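You operate a simulated robot arm through the tools that you are given. There is no shell and no other tool. Be economical: measure what you need, move in short steps, check, and stop when the job is done.

Carry out the task below with a simulated two-armed robot. There is one attempt and no reset: what you move stays moved.

## Task
Close the grey drawer. Shut the press drawer. Stack the small carton labelled "relays" from the top of the tool cart on top of the small carton marked "lenses". Push the bottom cart drawer shut. Fetch the red capped fitting and stand it on the steel step. Put the filter from the high shelf over the shaker on top of the green paper pack. Put the tub from the steel table top on the middle shelf of the blue rack. Close the top cart drawer. Press the tally button three times. Take the blue capped fitting and put it on the white job card on the top of the tool cart. Do these in any order. Set down upright: red capped fitting, filter, tub, blue capped fitting.

It is judged by the outcome, as a careful person would: the job done as asked, and still so three seconds after it is handed in. It fails if anything else is knocked over, pushed out of place, dropped, spilled or broken.

## Robot
Two 7-joint arms with two-finger parallel grippers on one trunk, on a base that drives. Base frame: it is fixed to the floor where the robot stands at the start and does not move with it; the origin is under the middle of the robot, x ahead of it, y to its left, z up; the surface under the hand at the start is at about z = 0.88. Lengths are in m, angles in rad, forces in N, time in s.
The left shoulder is at the start at [0.063, 0.197, 1.154], the right one opposite. With the tool pointing down near the work surface each hand reaches from about 0.3 to 0.72 m from the robot's upright axis, wherever it stands, measured 20 degrees to its own side. Places, roughly: blue capped fitting (4x4x7 cm) [1.5, 2.1, 0.9]; bottom cart drawer [0.6, 3, 0.4]; filter (5x5x9 cm) [-1.3, 6.2, 1.6]; green paper pack (7x11x4 cm) [1.2, 2.4, 0.5]; grey drawer [0.5, -0.1, 0.7]; job card [1, 3, 1]; middle shelf of the blue rack [1.5, 2.4, 0.8]; press drawer [0.7, -0.1, 0.9]; red capped fitting (4x4x7 cm) [-1.8, 4.3, 1.1]; small carton [0.75, 3.25, 1]; steel step (24x36 cm) [-0.74, 2.84, 0.3]; tally button [1.5, 0.5, 0.9]; top cart drawer [0.6, 3, 0.7]; tub [0.5, 3.75, 0.75]. Payload 1.57 kg a hand.
The TCP of each hand is the grasp point between the finger pads, 0.03 m short of the fingertips. In the tool frame z runs along the fingers and y along their closing line. The gripper opens to 0.11 m. The fingers are 0.024 m wide and 0.012 m thick; the gripper's body (0.048 by 0.112 m) begins 0.078 m behind the TCP.
Orientation is that of the tool frame in the base frame, as a unit quaternion [x, y, z, w]. With the fingers straight down and closing along the base's y, the tool's x points along the base's -x, its y along +y and its z along -z.

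## Interface
- The arms move only by the tool move_arm. It takes "left_series", "right_series" or both (then of equal length, played together; a hand with none holds still); each is a list that holds one entry, the list of rows, each a list of 7 numbers: the shift along the tool's x, y, z in m, then the turn, a rotation vector about the tool's x, y, z in rad, then the closure in counts, from 0 (fully open) to 255 (shut). In form: [[[tx, ty, tz, wx, wy, wz, claw], ...]]. A call has 1 to 8 rows; each row is the pose to reach, as a shift and turn from the pose commanded when the call began, along the tool's axes at that moment. Rows are played at 5 a second. More than 0.05 m and 0.15 rad between two rows, or a gripper value outside its range, and nothing of the call is played. A pose out of reach is approached as far as the arm can. The call stops where the force on the tool passes 40 N (or 10 N more than at its start, if that is more) or the arm is blocked; 0.2 s more then pass. Each finger travels about 0.072 m/s and halts on what it meets, pressing with about 25 N; the grip force reading is that of the motor and also rises with nothing between the fingers. The clock runs only during rows and for 0.2 s after the last one: add rows that repeat a pose to give the fingers time. The reply holds the time, the measured pose of the TCP, the force on the tool along the base axes, the opening and the grip force, in the units named above and with some noise, with the torque about the TCP (base axes, N m) and any sound that the robot's microphone picked up, and new pictures: "show" is both (left out), scene, wrist or none (wrist: the cameras of the hands that moved).
- Cameras (640 x 400 px; columns grow to the right, rows downward): "scene" is now at [0.0943, -0.0091, 1.7208]; the picture's right is [-0.11, -0.99, -0.00], its down [-0.91, 0.10, -0.41] and it looks along [0.41, -0.04, -0.91] (base axes); focal length 294 px, centre (320, 200). "left" rides on the left gripper at [0.07, -0.016, -0.141] in its tool frame; the picture's right is [0.23, 0.97, 0.00], its down [-0.85, 0.20, -0.48] and it looks along [-0.47, 0.11, 0.88] (tool axes); focal length 222 px, centre (320, 200). "right" rides on the right gripper at [0.07, 0.016, -0.141] in its tool frame; the picture's right is [-0.23, 0.97, 0.00], its down [-0.85, -0.20, -0.48] and it looks along [-0.47, -0.11, 0.88] (tool axes); focal length 222 px, centre (320, 200). There is no depth. A picture from a camera that has moved, and an enlarged one, comes with that camera's place and axes in the base frame and with its lens.
- raise_lower(by): slides the trunk up (or, below 0, down) by that many m; the arms and the scene camera ride with it, the base frame stays. It gives what a move gives, with no picture.
- steer(legs): drives the robot by 1 to 6 legs, each [ahead, left, turn to the left] in m, m and rad, along the robot's own axes; the way and the turn of a leg run together, so that a leg with both is an arc; at most 1.5 m and 3.142 rad a leg. The arms and the cameras ride along, it lands a little off, and it stops where it bumps. It gives what a move gives, and a new picture of the scene camera.
- aim_head(pan, tilt): turns the head with the scene camera to pan (to the left, within 1.501 rad either way) and tilt (down, from -0.506 to 1.204), counted from straight ahead of the robot. It gives what a move gives, and a new picture of the scene camera.
- zoom(camera, box): a new picture of the part [left, top, right, bottom] of that camera's present view, enlarged. The clock stands still meanwhile.
- job_done(): hands the job in; it is judged then, once.

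Work in short steps. Places have to be worked out from the pictures, the camera data and where the tool is seen: move nearer, look again, correct. Check each grasp and each placing, and mend what went wrong. You have 217 turns and 260 pictures in all, those below and enlarged ones among them. Open the grippers and draw the arms clear of the work before you hand the job in, unless the task says otherwise; then end with one line.

The tools are called after "Request:" as a command line: name --argument value ..., lists and objects as JSON in quotes. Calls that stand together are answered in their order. move_arm: Moves the arms, as the interface text tells. Its arguments: {"type":"object","properties":{"left_series":{"type":"array","items":{"type":"array","items":{"type":"array","items":{"type":"number"}}}},"right_series":{"type":"array","items":{"type":"array","items":{"type":"array","items":{"type":"number"}}}},"show":{"type":"string","enum":["both","scene","wrist","none"]}},"required":[]} The other tools are called the same way: raise_lower (by) slides the trunk up or down; steer (legs) drives the base; aim_head (pan, tilt) turns the head that bears the scene camera; zoom (camera, box) takes an enlarged picture of a part of a camera's view; job_done () hands the job in.

At the start:

```text
time_s: 0.0
left_position: [0.485, 0.1443, 1.1076]
left_tcp_rot: [0.0, 1.0, 0.0, -0.001]
left_force: [0.4, -0.9, 0.3]
left_ft_torque: [0.01, 0.02, 0.03]
left_grip_width: 0.1099
left_gripper_force: 0.0
right_position: [0.4575, -0.2477, 1.1701]
right_tcp_rot: [0.0, 1.0, 0.0, 0.0]
right_force: [0.0, 0.3, 0.1]
right_ft_torque: [0.03, 0.0, -0.02]
right_grip_width: 0.1101
right_gripper_force: 0.1
trunk travel left (down, up): [-0.75, 0.24]
robot x, y, heading: [-0.0025, 0.0051, 0.002]
head pan, tilt: [-0.108, 1.147]
```

scene: 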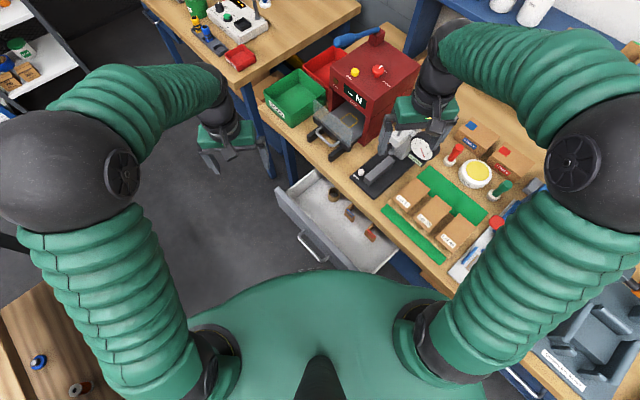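
right: 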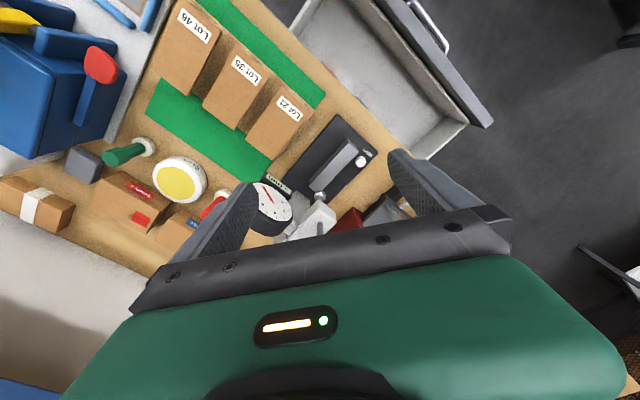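
left: 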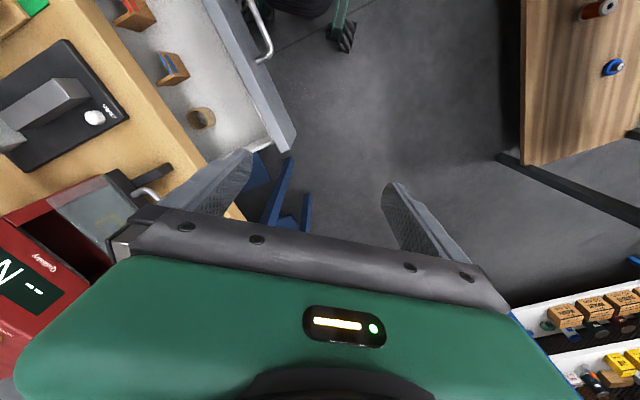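

The picture shows a bench at an angle with an open grey drawer and a red press with its small drawer out. I enlarge that part to see the handles and edges.

Request:
zoom --camera "scene" --box '[240, 20, 480, 280]'

Request:
aim_head --pan 0.0 --tilt 0.5

Request:
aim_head --pan 1.2 --tilt 0.5

```text
1.54 times, centred on (360, 150) of scene
camera zoom: at [0.0943, -0.0091, 1.7208], right [-0.11, -0.99, 0.0], down [-0.91, 0.1, -0.41], along [0.41, -0.04, -0.91], focal length 453 px, centre (258, 277)
```

zoom: 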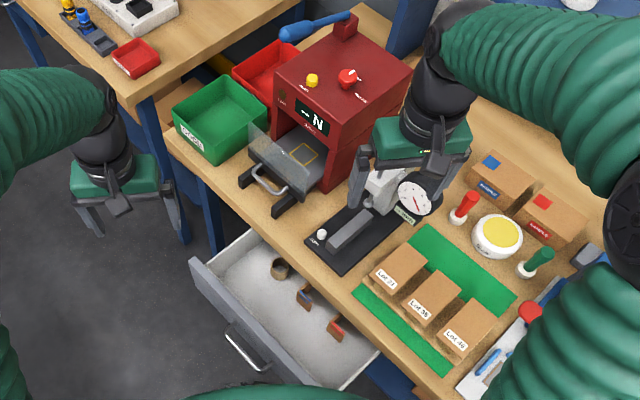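

```text
time_s: 1.0
left_position: [0.4831, 0.1426, 1.1089]
left_tcp_rot: [0.0, 1.0, 0.0, 0.0]
left_force: [-0.5, -0.3, 0.5]
left_ft_torque: [0.03, 0.01, -0.03]
left_grip_width: 0.11
left_gripper_force: 0.1
right_position: [0.4545, -0.2485, 1.1704]
right_tcp_rot: [0.0, 1.0, 0.0, -0.001]
right_force: [0.3, -0.1, -1.5]
right_ft_torque: [-0.03, -0.01, -0.02]
right_grip_width: 0.1102
right_gripper_force: 0.0
trunk travel left (down, up): [-0.75, 0.24]
robot x, y, heading: [-0.0019, -0.0001, -0.001]
head pan, tilt: [0.0, 0.499]
camera scene: at [0.1257, -0.0026, 1.7713], right [0.0, -1.0, 0.0], down [-0.48, 0.0, -0.88], along [0.88, 0.0, -0.48], focal length 294 px, centre (320, 200)
```

scene: 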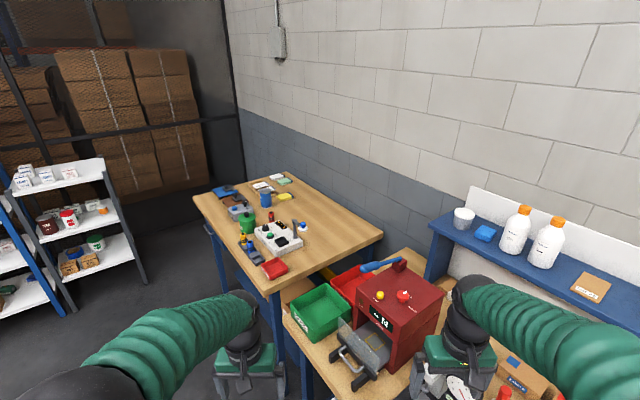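

```text
time_s: 2.4
left_position: [0.4839, 0.1436, 1.1086]
left_tcp_rot: [-0.001, 1.0, 0.0, 0.0]
left_force: [0.0, 0.7, 0.4]
left_ft_torque: [0.01, 0.02, -0.04]
left_grip_width: 0.1098
left_gripper_force: 0.0
right_position: [0.4548, -0.2481, 1.1709]
right_tcp_rot: [-0.001, 1.0, 0.001, 0.0]
right_force: [0.6, 1.1, 0.1]
right_ft_torque: [0.01, -0.01, 0.01]
right_grip_width: 0.1105
right_gripper_force: 0.0
trunk travel left (down, up): [-0.75, 0.24]
robot x, y, heading: [-0.0022, 0.0003, 0.004]
head pan, tilt: [1.201, 0.499]
camera scene: at [0.0679, 0.0823, 1.7715], right [0.93, -0.36, 0.0], down [-0.18, -0.45, -0.88], along [0.32, 0.82, -0.48], focal length 294 px, centre (320, 200)
```

scene: 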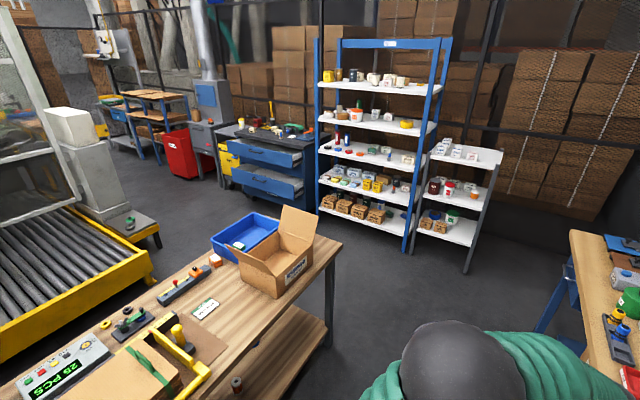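

The bench edge runs at about -0.92 rad from my heading, and the drawers close toward (0.61, -0.79). I back off slightly from the open drawer, then turn to face the bench with the head down.

Request:
steer --legs '[[-0.07, 0.09, 0], [0, 0, -0.92]]'

Request:
aim_head --pan 0.0 --tilt 1.0

```text
time_s: 6.0
left_position: [0.3425, -0.2029, 1.1076]
left_tcp_rot: [0.44, 0.898, -0.001, 0.0]
left_force: [-0.5, -0.1, -0.4]
left_ft_torque: [0.01, 0.01, 0.0]
left_grip_width: 0.11
left_gripper_force: 0.2
right_position: [0.0145, -0.4208, 1.1703]
right_tcp_rot: [0.441, 0.898, 0.0, 0.0]
right_force: [0.3, 0.5, -0.3]
right_ft_torque: [0.02, -0.03, 0.02]
right_grip_width: 0.1098
right_gripper_force: 0.1
trunk travel left (down, up): [-0.75, 0.24]
robot x, y, heading: [-0.0718, 0.0916, -0.907]
head pan, tilt: [1.201, 0.499]
camera scene: at [0.044, 0.0898, 1.7711], right [0.29, -0.96, 0.0], down [-0.46, -0.14, -0.88], along [0.84, 0.25, -0.48], focal length 294 px, centre (320, 200)
```

scene: 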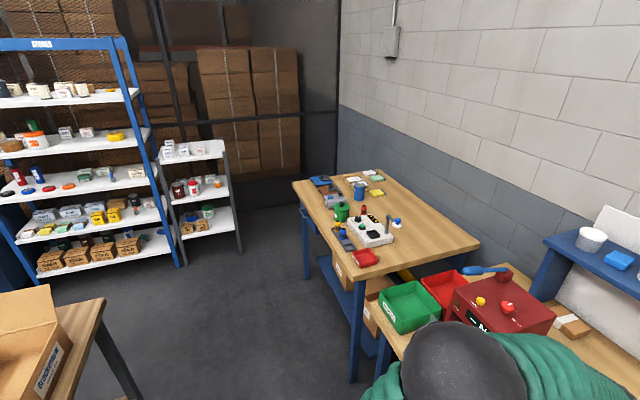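

```text
time_s: 7.4
left_position: [0.3401, -0.2022, 1.1084]
left_tcp_rot: [0.44, 0.898, 0.0, 0.001]
left_force: [0.8, 0.1, -0.2]
left_ft_torque: [-0.04, 0.01, -0.01]
left_grip_width: 0.1098
left_gripper_force: 0.0
right_position: [0.0123, -0.4195, 1.1712]
right_tcp_rot: [0.44, 0.898, 0.0, 0.001]
right_force: [0.6, -0.8, -0.5]
right_ft_torque: [-0.02, 0.04, 0.0]
right_grip_width: 0.1102
right_gripper_force: 0.1
trunk travel left (down, up): [-0.75, 0.24]
robot x, y, heading: [-0.0669, 0.0868, -0.91]
head pan, tilt: [0.0, 1.0]
camera scene: at [-0.0038, 0.0076, 1.7303], right [-0.79, -0.61, 0.0], down [-0.52, 0.67, -0.54], along [0.33, -0.43, -0.84], focal length 294 px, centre (320, 200)
```

scene: 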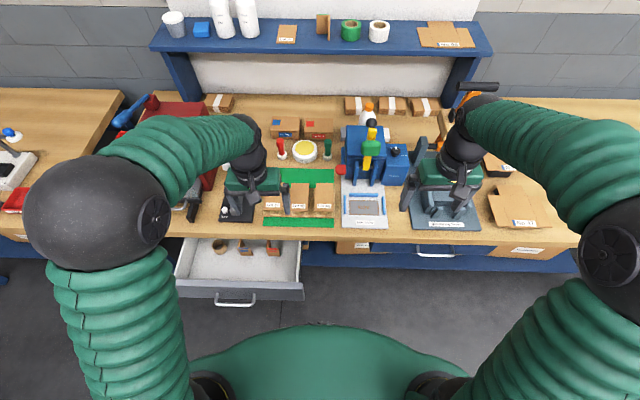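

The bench now lies square ahead. The drawer front is about 0.36 m ahead of the robot and 0.26 m to the left, too near to push, so I back up 0.12 m and bring the left hand down, tilted forward and closed, in front of the drawer face.

Request:
steer --legs '[[-0.12, 0, 0]]'

Request:
move_arm --left_series '[[[0.011, 0.013, 0.046, 0, -0.1, 0, 255], [0.022, 0.026, 0.092, 0, -0.2, 0, 255], [0.033, 0.04, 0.138, 0, -0.3, 0, 255], [0.044, 0.053, 0.184, 0, -0.4, 0, 255], [0.055, 0.066, 0.23, 0, -0.5, 0, 255], [0.066, 0.08, 0.276, 0, -0.6, 0, 255], [0.077, 0.093, 0.322, 0, -0.7, 0, 255], [0.088, 0.106, 0.366, 0, -0.785, 0, 255]]]' --show "both"

```text
time_s: 8.6
left_position: [0.2664, -0.1126, 1.1077]
left_tcp_rot: [0.441, 0.897, 0.001, 0.0]
left_force: [-0.5, -0.1, -0.1]
left_ft_torque: [-0.02, -0.02, 0.01]
left_grip_width: 0.1099
left_gripper_force: 0.1
right_position: [-0.0622, -0.3289, 1.1696]
right_tcp_rot: [0.441, 0.898, 0.001, -0.001]
right_force: [1.2, -0.5, 0.3]
right_ft_torque: [0.01, -0.02, -0.02]
right_grip_width: 0.1098
right_gripper_force: 0.1
trunk travel left (down, up): [-0.75, 0.24]
robot x, y, heading: [-0.147, 0.1827, -0.914]
head pan, tilt: [0.0, 1.0]
camera scene: at [-0.076, 0.0962, 1.7298], right [-0.79, -0.61, 0.0], down [-0.52, 0.67, -0.54], along [0.33, -0.42, -0.84], focal length 294 px, centre (320, 200)
```

scene: 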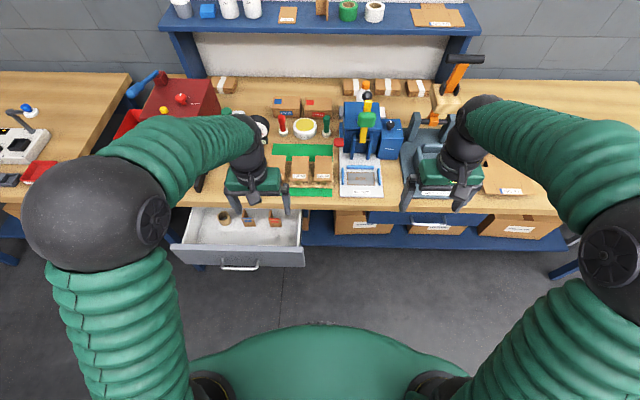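

```text
time_s: 10.4
left_position: [0.2962, 0.027, 0.7433]
left_tcp_rot: [0.408, 0.828, -0.169, 0.346]
left_force: [0.1, -0.2, 0.2]
left_ft_torque: [-0.02, 0.0, 0.02]
left_grip_width: 0.0
left_gripper_force: 21.4
right_position: [-0.0631, -0.3234, 1.1709]
right_tcp_rot: [0.44, 0.898, 0.0, 0.0]
right_force: [-0.3, -0.3, -0.6]
right_ft_torque: [-0.04, -0.01, 0.0]
right_grip_width: 0.1102
right_gripper_force: 0.0
trunk travel left (down, up): [-0.75, 0.24]
robot x, y, heading: [-0.1451, 0.1812, -0.915]
head pan, tilt: [0.0, 1.0]
camera scene: at [-0.077, 0.1021, 1.7303], right [-0.79, -0.61, 0.0], down [-0.52, 0.67, -0.54], along [0.33, -0.43, -0.84], focal length 294 px, centre (320, 200)
camera left: at [0.1915, 0.134, 0.7934], right [0.67, 0.72, -0.16], down [0.32, -0.09, 0.94], along [0.67, -0.69, -0.29], focal length 222 px, centre (320, 200)
```

scene: 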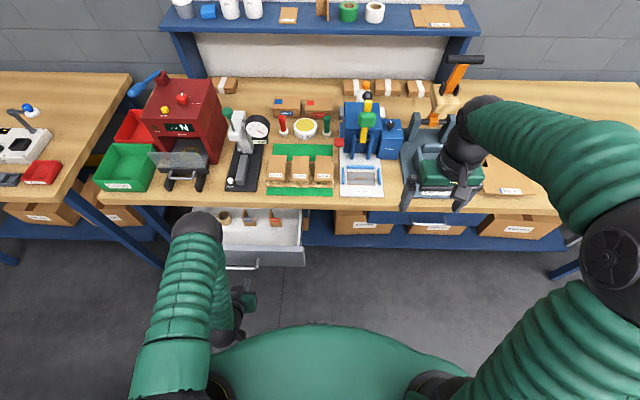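
left: 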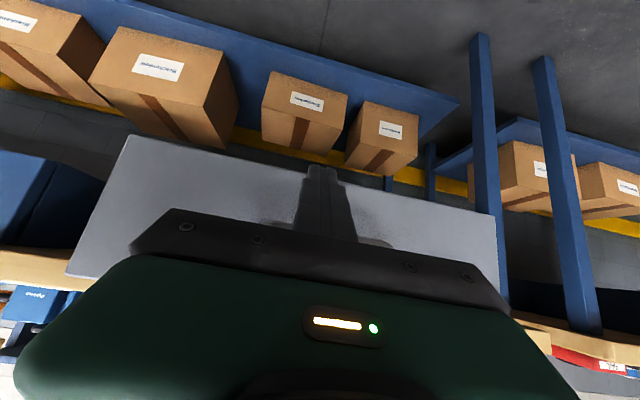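

The face of the drawer spans about z 0.69–0.79 with the handle at mid-height, and the closed fingers are centred on it. I push straight forward and let the force limit stop me.

Request:
move_arm --left_series '[[[-0.025, 0, 0.025, 0, 0, 0, 255], [-0.05, 0, 0.05, 0, 0, 0, 255], [-0.075, 0, 0.075, 0, 0, 0, 255], [-0.1, 0, 0.1, 0, 0, 0, 255], [-0.125, 0, 0.125, 0, 0, 0, 255], [-0.15, 0, 0.15, 0, 0, 0, 255]]]' --show "both"

```text
time_s: 11.8
left_position: [0.4258, -0.1439, 0.7452]
left_tcp_rot: [0.406, 0.829, -0.167, 0.346]
left_force: [0.3, 0.2, 0.4]
left_ft_torque: [-0.02, 0.0, 0.0]
left_grip_width: 0.0
left_gripper_force: 21.4
right_position: [-0.0636, -0.3239, 1.1702]
right_tcp_rot: [0.441, 0.897, 0.0, 0.001]
right_force: [0.9, 0.0, -0.4]
right_ft_torque: [0.02, -0.01, 0.0]
right_grip_width: 0.1101
right_gripper_force: 0.1
trunk travel left (down, up): [-0.75, 0.24]
robot x, y, heading: [-0.1446, 0.1832, -0.917]
head pan, tilt: [0.0, 1.0]
camera scene: at [-0.078, 0.1004, 1.7303], right [-0.79, -0.61, 0.0], down [-0.52, 0.67, -0.54], along [0.33, -0.43, -0.84], focal length 294 px, centre (320, 200)
camera left: at [0.3211, -0.0355, 0.7945], right [0.67, 0.72, -0.16], down [0.32, -0.09, 0.94], along [0.67, -0.69, -0.29], focal length 222 px, centre (320, 200)
```

scene: 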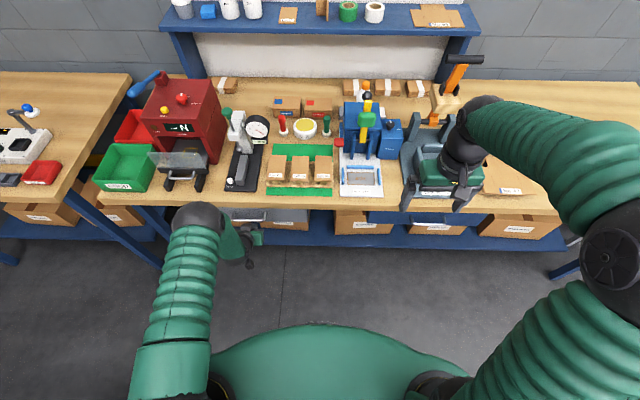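
left: 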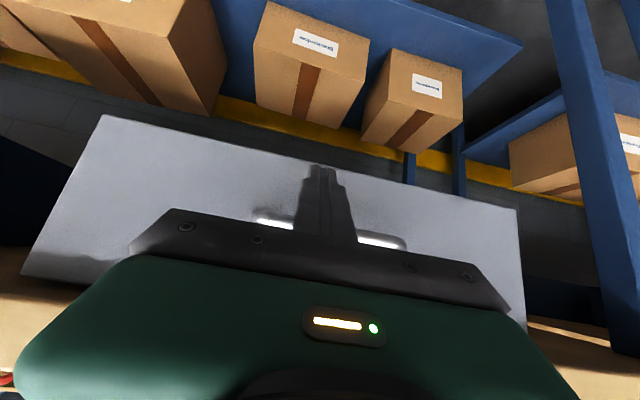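

The drawer moved freely with the hand and looks almost home; I push on further until it stops.

Request:
move_arm --left_series '[[[-0.015, 0, 0.015, 0, 0, 0, 255], [-0.03, 0, 0.03, 0, 0, 0, 255], [-0.045, 0, 0.045, 0, 0, 0, 255], [-0.06, 0, 0.06, 0, 0, 0, 255], [-0.075, 0, 0.075, 0, 0, 0, 255]]]' --show "wrist"

```text
time_s: 12.4
left_position: [0.4412, -0.163, 0.735]
left_tcp_rot: [0.41, 0.833, -0.163, 0.333]
left_force: [-0.4, 0.0, -1.2]
left_ft_torque: [-0.06, -0.04, -0.02]
left_grip_width: 0.0001
left_gripper_force: 21.5
right_position: [-0.0658, -0.3214, 1.1729]
right_tcp_rot: [0.44, 0.898, 0.0, 0.002]
right_force: [0.1, 0.2, 0.4]
right_ft_torque: [-0.01, 0.0, 0.04]
right_grip_width: 0.1101
right_gripper_force: 0.2
trunk travel left (down, up): [-0.75, 0.24]
robot x, y, heading: [-0.1431, 0.1875, -0.911]
head pan, tilt: [0.0, 1.0]
stopped in row 3 (left hand): the force on the tool passed its limit at 48 N (the readings are from after the stop); the commanded pose is now the measured one
camera left: at [0.3378, -0.056, 0.7899], right [0.67, 0.73, -0.15], down [0.33, -0.11, 0.94], along [0.66, -0.68, -0.31], focal length 222 px, centre (320, 200)
```

left: 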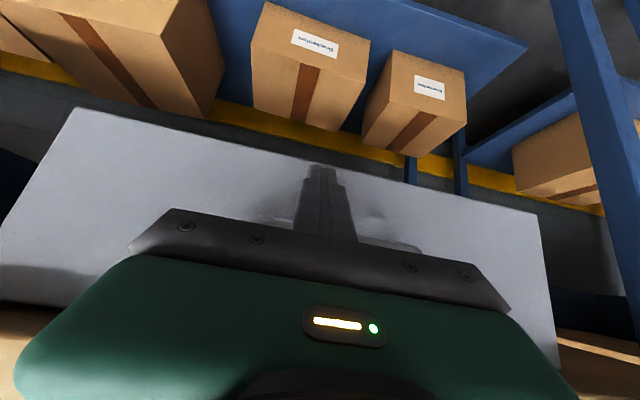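

The push stopped against about 48 N, so the drawer is probably home. I draw back straight and look from the scene camera.

Request:
move_arm --left_series '[[[0.03, 0, -0.03, 0, 0, 0, 255], [0.06, 0, -0.06, 0, 0, 0, 255], [0.09, 0, -0.09, 0, 0, 0, 255], [0.12, 0, -0.12, 0, 0, 0, 255]]]' --show "both"

```text
time_s: 13.4
left_position: [0.3364, -0.0284, 0.7402]
left_tcp_rot: [0.41, 0.833, -0.164, 0.335]
left_force: [0.4, 0.1, 0.4]
left_ft_torque: [-0.02, -0.01, -0.02]
left_grip_width: 0.0
left_gripper_force: 21.6
right_position: [-0.0653, -0.3231, 1.173]
right_tcp_rot: [0.441, 0.897, 0.0, 0.002]
right_force: [-0.1, -0.1, 0.3]
right_ft_torque: [0.0, 0.0, -0.01]
right_grip_width: 0.1099
right_gripper_force: 0.1
trunk travel left (down, up): [-0.75, 0.24]
robot x, y, heading: [-0.1446, 0.1866, -0.912]
head pan, tilt: [0.0, 1.0]
camera scene: at [-0.0795, 0.1027, 1.7304], right [-0.79, -0.61, 0.0], down [-0.52, 0.67, -0.54], along [0.33, -0.43, -0.84], focal length 294 px, centre (320, 200)
camera left: at [0.2327, 0.0778, 0.7939], right [0.67, 0.73, -0.16], down [0.33, -0.11, 0.94], along [0.66, -0.68, -0.31], focal length 222 px, centre (320, 200)
```

scene: 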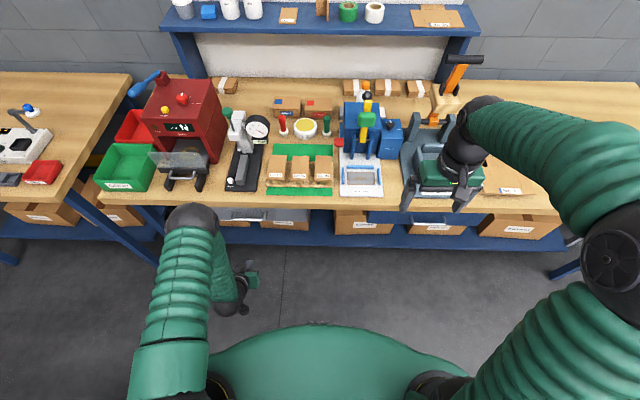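
left: 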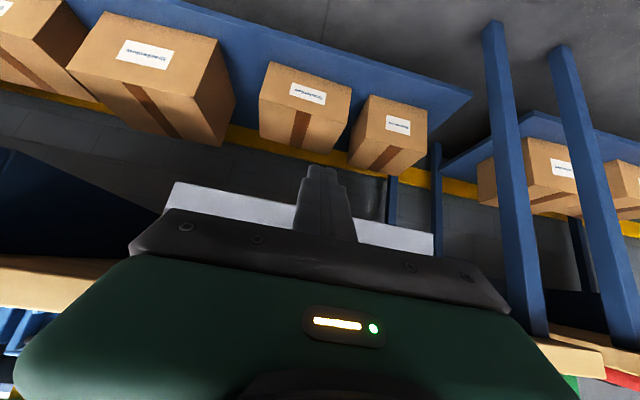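

The grey drawer is now mostly under the bench edge. I enlarge the scene to compare it with the closed drawer at the right, and to study the press drawer.

Request:
zoom --camera "scene" --box '[90, 60, 350, 260]'

```text
2.00 times, centred on (220, 160) of scene
camera zoom: at [-0.0795, 0.1027, 1.7304], right [-0.79, -0.61, 0.0], down [-0.52, 0.67, -0.54], along [0.33, -0.43, -0.84], focal length 589 px, centre (520, 280)
```

zoom: 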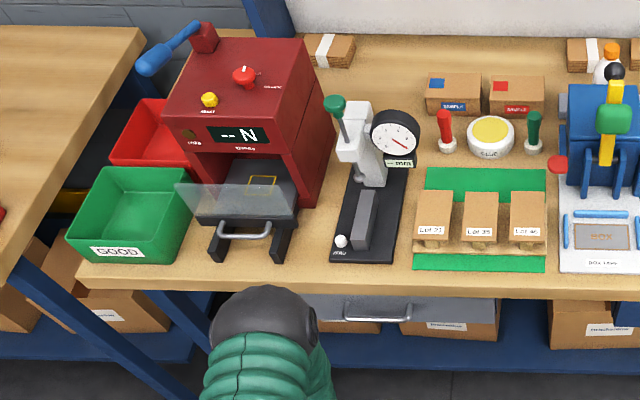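

The handle is now about 0.03 m behind the bench edge line and the stop was abrupt, so the grey drawer is shut. For the press drawer, its handle is about 0.71 m ahead and 0.47 m left; I raise the left hand clear, then drive 0.2 m ahead and 0.2 m left.

Request:
move_arm --left_series '[[[-0.02, 0, -0.04, 0, 0, 0, 255], [-0.05, 0, -0.075, 0, 0, 0, 255], [-0.085, 0, -0.11, 0, 0, 0, 255], [-0.12, 0, -0.145, 0, 0, 0, 255], [-0.155, 0, -0.18, 0, 0, 0, 255], [-0.19, 0, -0.215, 0, 0, 0, 255], [-0.22, 0, -0.25, 0, 0, 0, 255]]]' --show "none"

Request:
steer --legs '[[0, 0.2, 0], [0.2, 0, 0]]'

```text
time_s: 15.0
left_position: [0.3419, -0.0288, 1.0731]
left_tcp_rot: [0.409, 0.834, -0.162, 0.333]
left_force: [-0.1, -0.4, 0.2]
left_ft_torque: [-0.05, 0.02, -0.02]
left_grip_width: 0.0002
left_gripper_force: 21.2
left hand out of reach, approached as far as the arm can: row 6, 7
right_position: [-0.0672, -0.3219, 1.174]
right_tcp_rot: [0.44, 0.898, 0.0, 0.002]
right_force: [0.0, 0.7, 0.4]
right_ft_torque: [0.0, 0.0, 0.0]
right_grip_width: 0.1102
right_gripper_force: 0.0
trunk travel left (down, up): [-0.75, 0.24]
robot x, y, heading: [-0.1392, 0.1821, -0.909]
head pan, tilt: [0.0, 1.0]
```

```text
time_s: 17.8
left_position: [0.6219, -0.0593, 1.0736]
left_tcp_rot: [0.407, 0.834, -0.163, 0.334]
left_force: [-0.2, 0.5, -0.2]
left_ft_torque: [0.02, -0.02, 0.0]
left_grip_width: 0.0002
left_gripper_force: 21.0
right_position: [0.2142, -0.3516, 1.1731]
right_tcp_rot: [0.44, 0.898, -0.001, 0.003]
right_force: [-0.3, -0.1, 0.9]
right_ft_torque: [-0.03, 0.02, -0.01]
right_grip_width: 0.11
right_gripper_force: 0.1
trunk travel left (down, up): [-0.75, 0.24]
robot x, y, heading: [0.1353, 0.1515, -0.911]
head pan, tilt: [0.0, 1.0]
camera scene: at [0.2, 0.0761, 1.7307], right [-0.79, -0.61, 0.0], down [-0.52, 0.66, -0.54], along [0.33, -0.43, -0.84], focal length 294 px, centre (320, 200)
```

scene: 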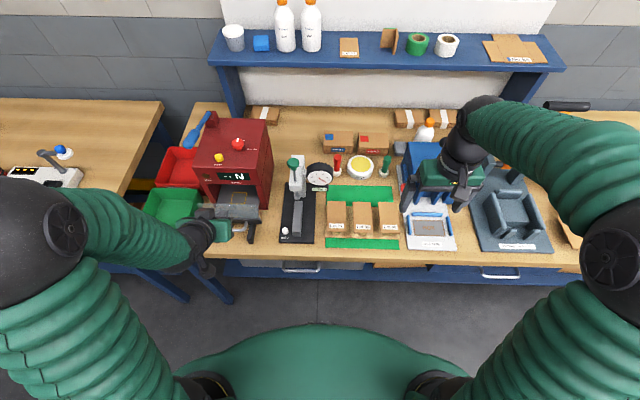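

The left hand now hovers beside the press drawer. I enlarge to see the handle relative to the hand.

Request:
zoom --camera "scene" --box '[130, 100, 330, 280]'

Request:
zoom --camera "left" --box '[0, 0, 640, 400]'

```text
2.22 times, centred on (230, 190) of scene
camera zoom: at [0.2, 0.0761, 1.7307], right [-0.79, -0.61, 0.0], down [-0.52, 0.66, -0.54], along [0.33, -0.43, -0.84], focal length 654 px, centre (520, 222)
```

zoom: 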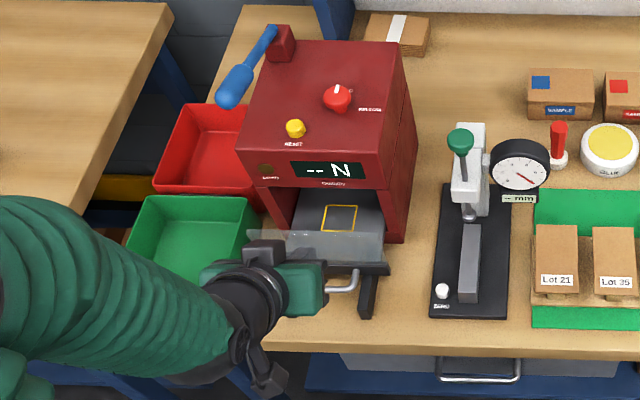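

```text
1.00 times, centred on (320, 200) of left (not enlarged: the box is as wide or as high as the picture)
camera zoom: at [0.5189, 0.0473, 1.1279], right [0.67, 0.73, -0.16], down [0.33, -0.1, 0.94], along [0.66, -0.68, -0.31], focal length 222 px, centre (320, 200)
```

zoom: 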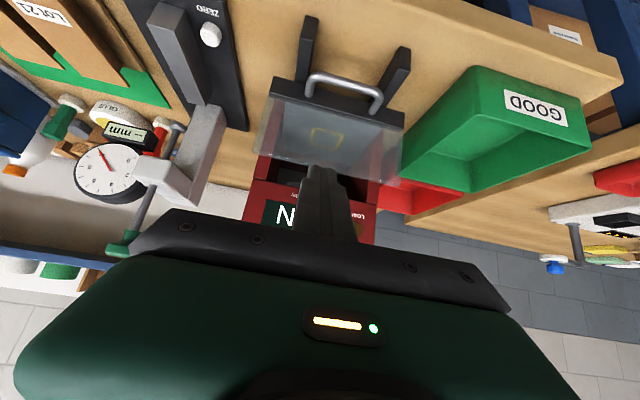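

The U-handle is centred about 0.255 m left, 0.53 m ahead, z≈0.91, directly in line with the hand. I lower the tip in front of it.

Request:
move_arm --left_series '[[[0.028, 0, 0.022, 0, 0, 0, 255], [0.056, 0, 0.044, 0, 0, 0, 255], [0.085, 0, 0.067, 0, 0, 0, 255], [0.113, 0, 0.09, 0, 0, 0, 255]]]' --show "both"

```text
time_s: 18.8
left_position: [0.6115, -0.046, 0.9288]
left_tcp_rot: [0.408, 0.834, -0.162, 0.334]
left_force: [0.1, -0.6, 0.0]
left_ft_torque: [0.0, -0.01, -0.01]
left_grip_width: 0.0
left_gripper_force: 21.6
right_position: [0.2168, -0.3568, 1.1722]
right_tcp_rot: [0.44, 0.898, 0.0, 0.001]
right_force: [0.0, 0.3, 0.3]
right_ft_torque: [-0.01, 0.02, 0.01]
right_grip_width: 0.1099
right_gripper_force: 0.1
trunk travel left (down, up): [-0.75, 0.24]
robot x, y, heading: [0.1322, 0.1544, -0.908]
head pan, tilt: [0.0, 1.0]
camera scene: at [0.2038, 0.0666, 1.7301], right [-0.79, -0.61, 0.0], down [-0.52, 0.67, -0.54], along [0.33, -0.42, -0.84], focal length 294 px, centre (320, 200)
camera left: at [0.5076, 0.0593, 0.984], right [0.67, 0.73, -0.16], down [0.34, -0.11, 0.94], along [0.66, -0.68, -0.32], focal length 222 px, centre (320, 200)
```

scene: 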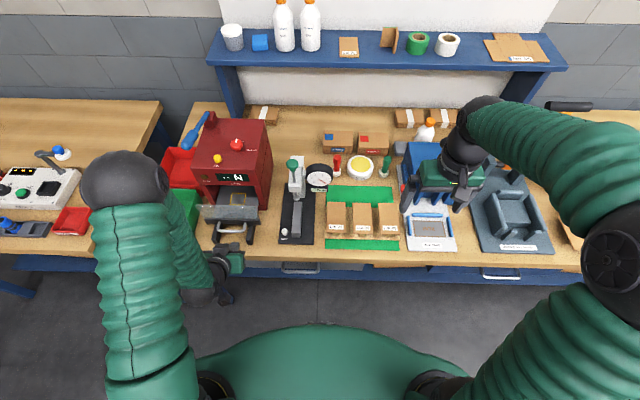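
left: 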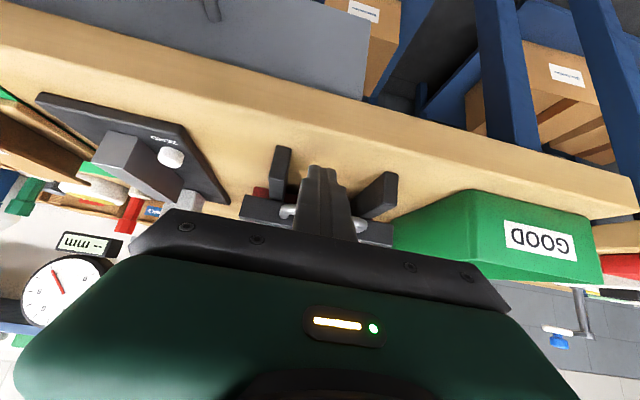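

The fingers are centred on the handle between the rails. I push straight ahead until it stops.

Request:
move_arm --left_series '[[[-0.022, 0, 0.021, 0, 0, 0, 255], [-0.043, 0, 0.041, 0, 0, 0, 255], [-0.065, 0, 0.062, 0, 0, 0, 255], [-0.087, 0, 0.083, 0, 0, 0, 255], [-0.108, 0, 0.103, 0, 0, 0, 255], [-0.13, 0, 0.124, 0, 0, 0, 255], [-0.145, 0, 0.138, 0, 0, 0, 255]]]' --show "both"

```text
time_s: 19.8
left_position: [0.6728, -0.1239, 0.9219]
left_tcp_rot: [0.409, 0.839, -0.156, 0.322]
left_force: [0.1, 0.7, -0.5]
left_ft_torque: [-0.09, -0.05, -0.02]
left_grip_width: 0.0002
left_gripper_force: 21.8
right_position: [0.2121, -0.353, 1.174]
right_tcp_rot: [0.439, 0.898, 0.0, 0.004]
right_force: [0.0, 0.7, -0.3]
right_ft_torque: [-0.01, 0.0, -0.02]
right_grip_width: 0.1098
right_gripper_force: 0.1
trunk travel left (down, up): [-0.75, 0.24]
robot x, y, heading: [0.1342, 0.1518, -0.912]
head pan, tilt: [0.0, 1.0]
stopped in row 4 (left hand): the force on the tool passed its limit at 68 N (the readings are from after the stop); the commanded pose is now the measured one
camera scene: at [0.1974, 0.0727, 1.7307], right [-0.79, -0.61, 0.0], down [-0.52, 0.66, -0.54], along [0.33, -0.43, -0.84], focal length 294 px, centre (320, 200)
camera left: at [0.5684, -0.0195, 0.9818], right [0.66, 0.73, -0.15], down [0.35, -0.13, 0.93], along [0.66, -0.67, -0.34], focal length 222 px, centre (320, 200)
```

scene: 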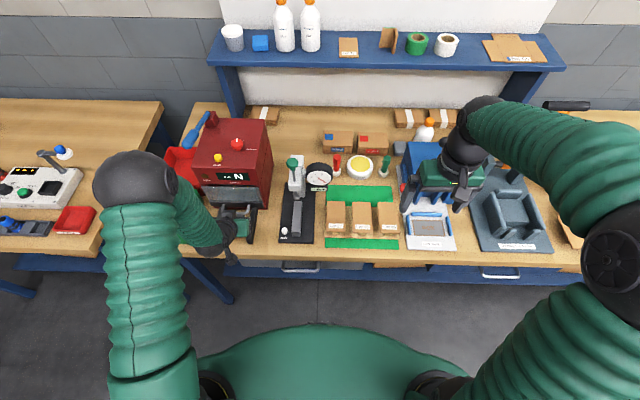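
left: 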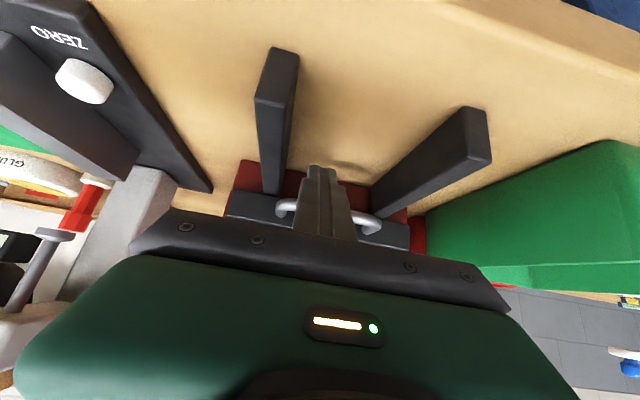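

The drawer front sits against the press body and the push stopped hard, so it is shut. I withdraw back, then up, and check.

Request:
move_arm --left_series '[[[0.024, 0, -0.023, 0, 0, 0, 255], [0.048, 0, -0.046, 0, 0, 0, 255], [0.072, 0, -0.069, 0, 0, 0, 255], [0.042, 0, -0.1, 0, 0, 0, 255], [0.01, 0, -0.134, 0, 0, 0, 255], [-0.02, 0, -0.165, 0, 0, 0, 255]]]' --show "scene"

Request:
zoom --camera "scene" --box '[130, 100, 330, 280]'

Request:
aim_head --pan 1.0 --tilt 0.7

```text
time_s: 21.2
left_position: [0.6199, -0.0548, 1.0593]
left_tcp_rot: [0.41, 0.84, -0.156, 0.32]
left_force: [0.3, 0.3, 0.9]
left_ft_torque: [-0.01, 0.03, 0.02]
left_grip_width: 0.0002
left_gripper_force: 21.5
left hand out of reach, approached as far as the arm can: row 5, 6
right_position: [0.2125, -0.356, 1.1724]
right_tcp_rot: [0.44, 0.898, 0.001, 0.003]
right_force: [0.4, 0.4, -0.2]
right_ft_torque: [-0.02, -0.03, 0.01]
right_grip_width: 0.11
right_gripper_force: 0.0
trunk travel left (down, up): [-0.75, 0.24]
robot x, y, heading: [0.1372, 0.1495, -0.912]
head pan, tilt: [0.0, 1.0]
camera scene: at [0.1982, 0.0689, 1.7303], right [-0.79, -0.61, 0.0], down [-0.52, 0.66, -0.54], along [0.33, -0.43, -0.84], focal length 294 px, centre (320, 200)
```

scene: 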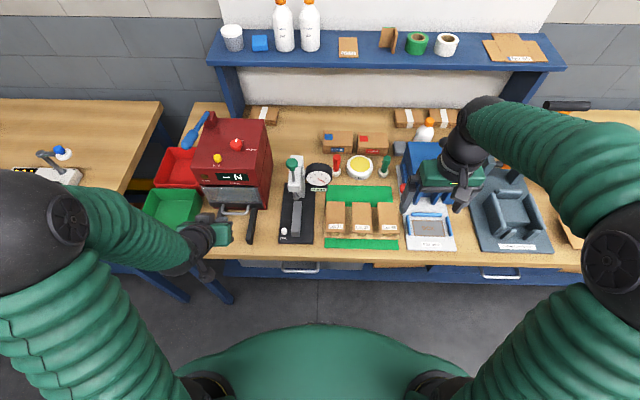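

```text
2.22 times, centred on (230, 190) of scene
camera zoom: at [0.1982, 0.0689, 1.7303], right [-0.79, -0.61, 0.0], down [-0.52, 0.66, -0.54], along [0.33, -0.43, -0.84], focal length 654 px, centre (520, 222)
```

zoom: 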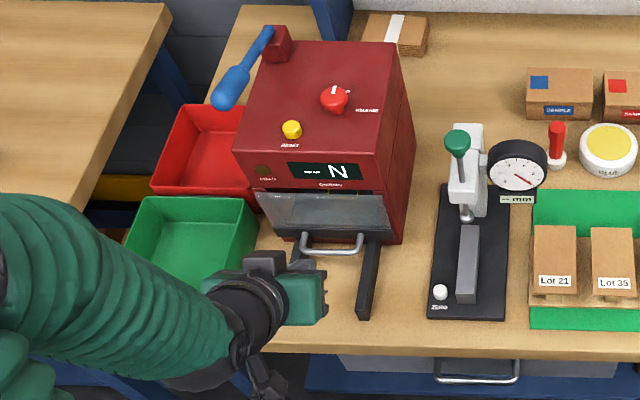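

```text
time_s: 22.5
left_position: [0.6207, -0.0564, 1.0591]
left_tcp_rot: [0.41, 0.839, -0.157, 0.32]
left_force: [-0.8, 0.5, -0.7]
left_ft_torque: [0.01, 0.01, 0.0]
left_grip_width: 0.0
left_gripper_force: 21.4
right_position: [0.2147, -0.3543, 1.1729]
right_tcp_rot: [0.439, 0.898, 0.0, 0.003]
right_force: [-0.1, -0.2, -0.2]
right_ft_torque: [0.01, -0.02, 0.02]
right_grip_width: 0.1101
right_gripper_force: 0.1
trunk travel left (down, up): [-0.75, 0.24]
robot x, y, heading: [0.1366, 0.1532, -0.907]
head pan, tilt: [1.0, 0.7]
camera scene: at [0.2423, 0.1312, 1.7537], right [0.09, -1.0, 0.0], down [-0.64, -0.06, -0.76], along [0.76, 0.07, -0.65], focal length 294 px, centre (320, 200)
```

scene: 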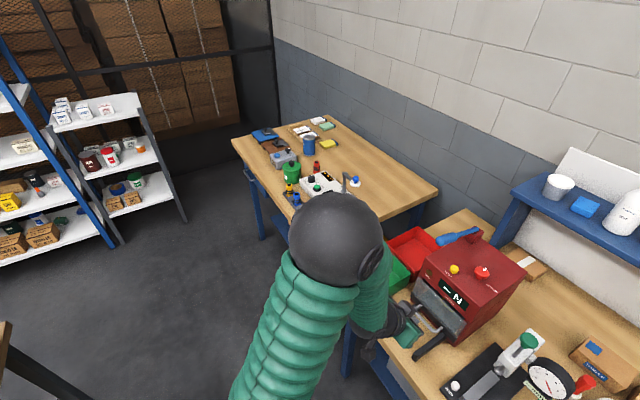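

The press drawer is shut. The tally button is on the next bench to the left, so I back off slightly, slide 1.1 m left and look down at that bench.

Request:
steer --legs '[[-0.12, 0, 0], [0, 1.1, 0]]'

Request:
aim_head --pan 0.15 --tilt 0.9

```text
time_s: 29.0
left_position: [1.4098, 0.7204, 1.0573]
left_tcp_rot: [0.407, 0.841, -0.154, 0.322]
left_force: [0.3, 0.2, 0.8]
left_ft_torque: [0.03, -0.01, -0.01]
left_grip_width: 0.0
left_gripper_force: 21.5
right_position: [1.0044, 0.4178, 1.1724]
right_tcp_rot: [0.436, 0.9, 0.002, 0.004]
right_force: [-0.1, -0.2, -0.7]
right_ft_torque: [0.03, -0.03, -0.02]
right_grip_width: 0.1103
right_gripper_force: 0.1
trunk travel left (down, up): [-0.75, 0.24]
robot x, y, heading: [0.9266, 0.93, -0.906]
head pan, tilt: [1.0, 0.7]
camera scene: at [1.0277, 0.9034, 1.7539], right [0.1, -1.0, 0.0], down [-0.64, -0.06, -0.77], along [0.76, 0.08, -0.64], focal length 294 px, centre (320, 200)
```

scene: 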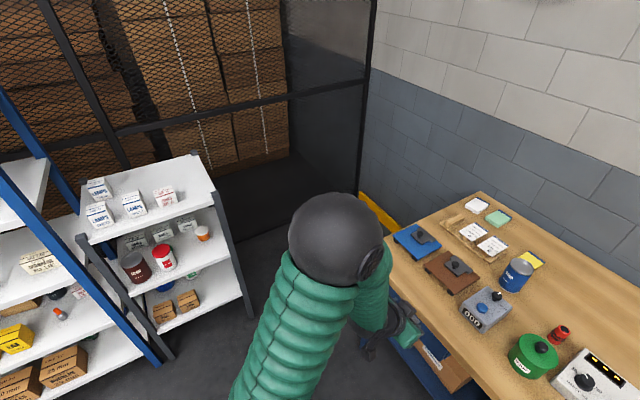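

```text
time_s: 30.1
left_position: [1.4097, 0.7227, 1.0576]
left_tcp_rot: [0.407, 0.841, -0.156, 0.32]
left_force: [0.4, 0.1, 0.1]
left_ft_torque: [0.0, -0.02, 0.01]
left_grip_width: 0.0002
left_gripper_force: 20.7
right_position: [1.0062, 0.4206, 1.1734]
right_tcp_rot: [0.437, 0.9, -0.001, 0.002]
right_force: [-0.1, -0.3, 0.6]
right_ft_torque: [0.01, 0.0, 0.01]
right_grip_width: 0.1099
right_gripper_force: 0.0
trunk travel left (down, up): [-0.75, 0.24]
robot x, y, heading: [0.9217, 0.9256, -0.902]
head pan, tilt: [0.15, 0.901]
camera scene: at [1.0017, 0.8462, 1.7375], right [-0.68, -0.73, 0.0], down [-0.57, 0.54, -0.62], along [0.45, -0.42, -0.78], focal length 294 px, centre (320, 200)
```

scene: 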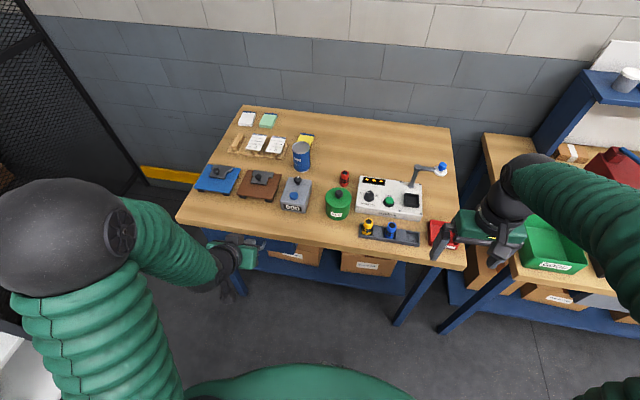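

I enlarge the bench devices to find which one is the tally.

Request:
zoom --camera "scene" --box '[190, 90, 460, 260]'

Request:
zoom --camera "scene" --box '[270, 150, 370, 220]'

```text
2.35 times, centred on (325, 175) of scene
camera zoom: at [1.0017, 0.8462, 1.7375], right [-0.68, -0.73, 0.0], down [-0.57, 0.54, -0.62], along [0.45, -0.42, -0.78], focal length 693 px, centre (308, 259)
```

zoom: 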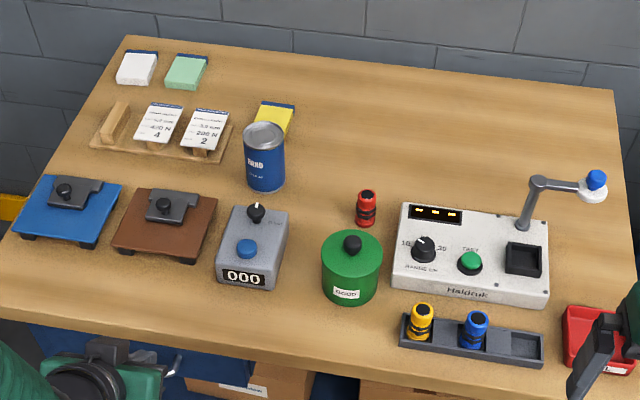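

```text
5.71 times, centred on (320, 185) of scene
camera zoom: at [1.0017, 0.8462, 1.7375], right [-0.68, -0.73, 0.0], down [-0.57, 0.54, -0.62], along [0.45, -0.42, -0.78], focal length 1683 px, centre (320, 286)
```

zoom: 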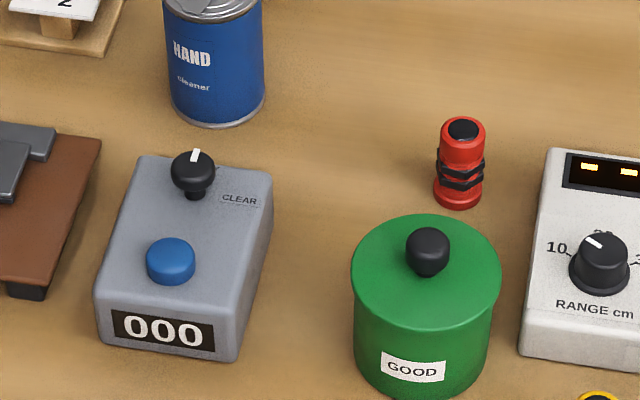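

The grey counter with the blue button and "000" display is the tally; its button is about 0.73 m ahead and 0.20 m left. I drive 0.18 m ahead and bring the closed left hand upright above it.

Request:
steer --legs '[[0.18, 0, 0]]'

Request:
move_arm --left_series '[[[-0.013, -0.01, 0.012, 0, 0.145, 0, 255], [-0.026, -0.02, 0.024, 0, 0.29, 0, 255], [-0.04, -0.035, 0.036, 0, 0.435, 0, 255], [-0.053, -0.045, 0.048, 0, 0.58, 0, 255], [-0.067, -0.058, 0.06, 0, 0.725, 0, 255]]]' --show "both"

```text
time_s: 31.6
left_position: [1.5206, 0.5838, 1.0599]
left_tcp_rot: [0.406, 0.841, -0.156, 0.323]
left_force: [0.4, 0.2, 0.8]
left_ft_torque: [0.0, -0.01, -0.02]
left_grip_width: 0.0
left_gripper_force: 21.3
right_position: [1.1147, 0.2816, 1.1743]
right_tcp_rot: [0.436, 0.9, -0.001, 0.004]
right_force: [0.2, -0.9, 0.5]
right_ft_torque: [-0.06, -0.03, -0.02]
right_grip_width: 0.11
right_gripper_force: 0.0
trunk travel left (down, up): [-0.75, 0.24]
robot x, y, heading: [1.0363, 0.7824, -0.902]
head pan, tilt: [0.15, 0.901]
camera scene: at [1.1093, 0.7095, 1.7379], right [-0.68, -0.73, 0.0], down [-0.57, 0.53, -0.62], along [0.45, -0.42, -0.78], focal length 294 px, centre (320, 200)
```

scene: 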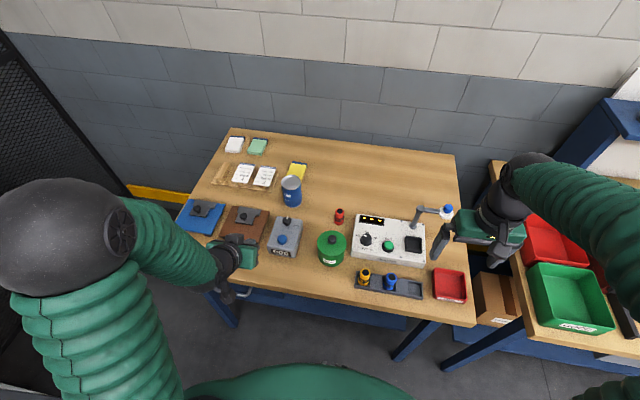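

```text
time_s: 32.9
left_position: [1.533, 0.4731, 1.0574]
left_tcp_rot: [0.435, 0.9, -0.001, 0.0]
left_force: [0.1, 0.1, -0.3]
left_ft_torque: [-0.01, -0.01, -0.01]
left_grip_width: 0.0
left_gripper_force: 20.9
right_position: [1.1178, 0.2783, 1.1734]
right_tcp_rot: [0.436, 0.9, 0.0, 0.003]
right_force: [0.2, 0.1, 0.4]
right_ft_torque: [0.01, 0.02, 0.01]
right_grip_width: 0.1102
right_gripper_force: 0.0
trunk travel left (down, up): [-0.75, 0.24]
robot x, y, heading: [1.0353, 0.7834, -0.904]
head pan, tilt: [0.15, 0.901]
camera scene: at [1.1146, 0.7018, 1.7373], right [-0.68, -0.73, 0.0], down [-0.57, 0.54, -0.62], along [0.45, -0.42, -0.79], focal length 294 px, centre (320, 200)
camera left: at [1.4762, 0.5173, 1.1987], right [0.62, 0.78, 0.0], down [0.69, -0.55, 0.48], along [0.38, -0.3, -0.88], focal length 222 px, centre (320, 200)
```

scene: 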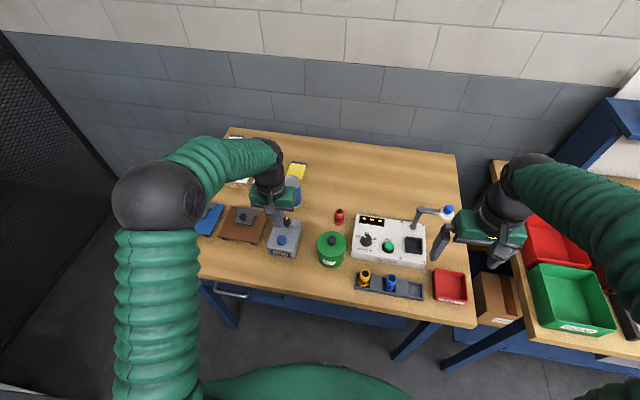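
left: 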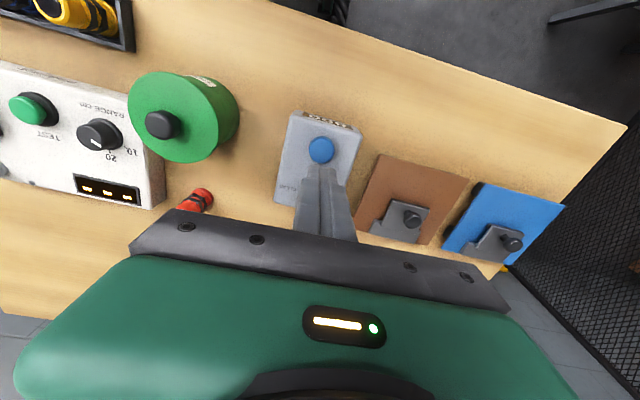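

Triangulating from both cameras puts the button at (1.533, 0.474, ~0.947), right beneath the fingertips. I lower gently to press, watching force and sound.

Request:
move_arm --left_series '[[[0, 0, 0.04, 0, 0, 0, 255], [0, 0, 0.068, 0, 0, 0, 255], [0, 0, 0.076, 0, 0, 0, 255], [0, 0, 0.082, 0, 0, 0, 255]]]' --show "wrist"

```text
time_s: 33.9
left_position: [1.5321, 0.4745, 0.9756]
left_tcp_rot: [0.435, 0.9, -0.001, 0.002]
left_force: [-0.9, 1.2, 1.7]
left_ft_torque: [0.04, 0.02, 0.01]
left_grip_width: 0.0001
left_gripper_force: 21.5
right_position: [1.1175, 0.2796, 1.174]
right_tcp_rot: [0.436, 0.9, -0.001, 0.004]
right_force: [0.4, -0.5, 0.3]
right_ft_torque: [0.0, -0.02, -0.01]
right_grip_width: 0.1099
right_gripper_force: 0.2
trunk travel left (down, up): [-0.75, 0.24]
robot x, y, heading: [1.0353, 0.7849, -0.901]
head pan, tilt: [0.15, 0.901]
camera left: at [1.4754, 0.5197, 1.1171], right [0.62, 0.78, 0.0], down [0.69, -0.54, 0.48], along [0.38, -0.3, -0.88], focal length 222 px, centre (320, 200)
```

left: 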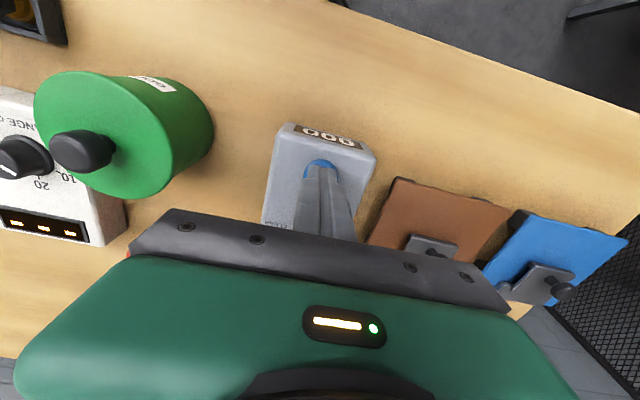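

The tip is touching the button. I press a few millimetres further in small steps.

Request:
move_arm --left_series '[[[0, 0, 0.002, 0, 0, 0, 255], [0, 0, 0.004, 0, 0, 0, 255], [0, 0, 0.006, 0, 0, 0, 255]]]' --show "wrist"

```text
time_s: 34.6
left_position: [1.5314, 0.4751, 0.9705]
left_tcp_rot: [0.436, 0.9, -0.001, 0.005]
left_force: [0.0, -0.9, 7.9]
left_ft_torque: [0.08, 0.03, 0.01]
left_grip_width: 0.0
left_gripper_force: 21.2
right_position: [1.1171, 0.2798, 1.1743]
right_tcp_rot: [0.437, 0.899, 0.0, 0.004]
right_force: [-1.3, -0.2, 0.3]
right_ft_torque: [0.01, 0.0, 0.0]
right_grip_width: 0.11
right_gripper_force: 0.0
trunk travel left (down, up): [-0.75, 0.24]
robot x, y, heading: [1.0359, 0.7833, -0.9]
head pan, tilt: [0.15, 0.901]
heard: click
camera left: at [1.4752, 0.5198, 1.1122], right [0.62, 0.78, 0.0], down [0.68, -0.54, 0.49], along [0.38, -0.3, -0.87], focal length 222 px, centre (320, 200)
```

left: 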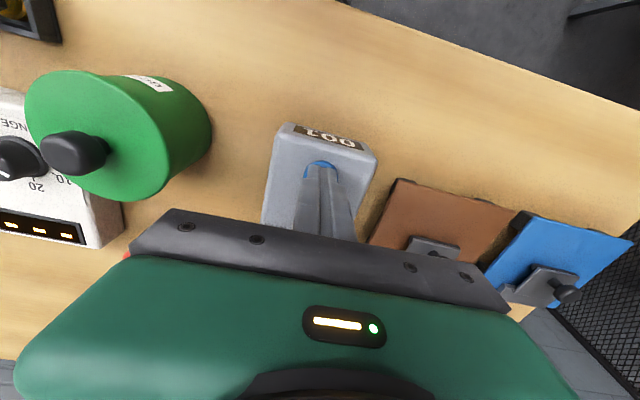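

A click and the display reads 001. I release by 2 cm and press again the same way.

Request:
move_arm --left_series '[[[0, 0, -0.01, 0, 0, 0, 255], [0, 0, -0.02, 0, 0, 0, 255], [0, 0, -0.02, 0, 0, 0, 255], [0, 0, -0.008, 0, 0, 0, 255], [0, 0, -0.003, 0, 0, 0, 255], [0, 0, 0.0, 0, 0, 0, 255], [0, 0, 0.001, 0, 0, 0, 255]]]' --show "wrist"

```text
time_s: 36.2
left_position: [1.5328, 0.4746, 0.971]
left_tcp_rot: [0.435, 0.9, -0.001, 0.004]
left_force: [1.5, -0.8, 11.8]
left_ft_torque: [0.04, 0.02, 0.02]
left_grip_width: 0.0
left_gripper_force: 21.3
right_position: [1.1144, 0.2804, 1.1733]
right_tcp_rot: [0.436, 0.9, 0.001, 0.004]
right_force: [0.5, -1.0, 0.0]
right_ft_torque: [-0.02, 0.03, 0.06]
right_grip_width: 0.1099
right_gripper_force: 0.0
trunk travel left (down, up): [-0.75, 0.24]
robot x, y, heading: [1.0318, 0.7851, -0.9]
head pan, tilt: [0.15, 0.901]
heard: click
camera left: at [1.4753, 0.5195, 1.1116], right [0.62, 0.78, 0.0], down [0.68, -0.54, 0.49], along [0.38, -0.3, -0.87], focal length 222 px, centre (320, 200)
```

left: 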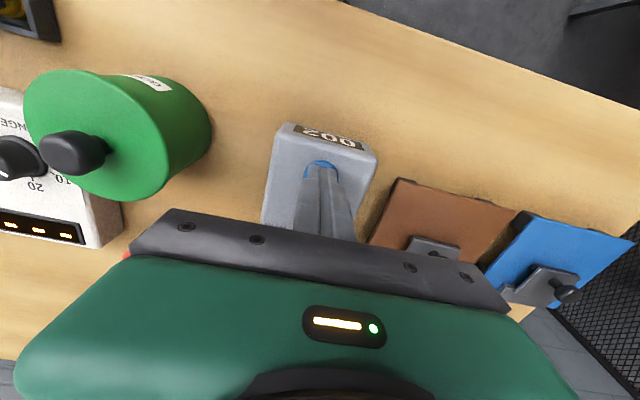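

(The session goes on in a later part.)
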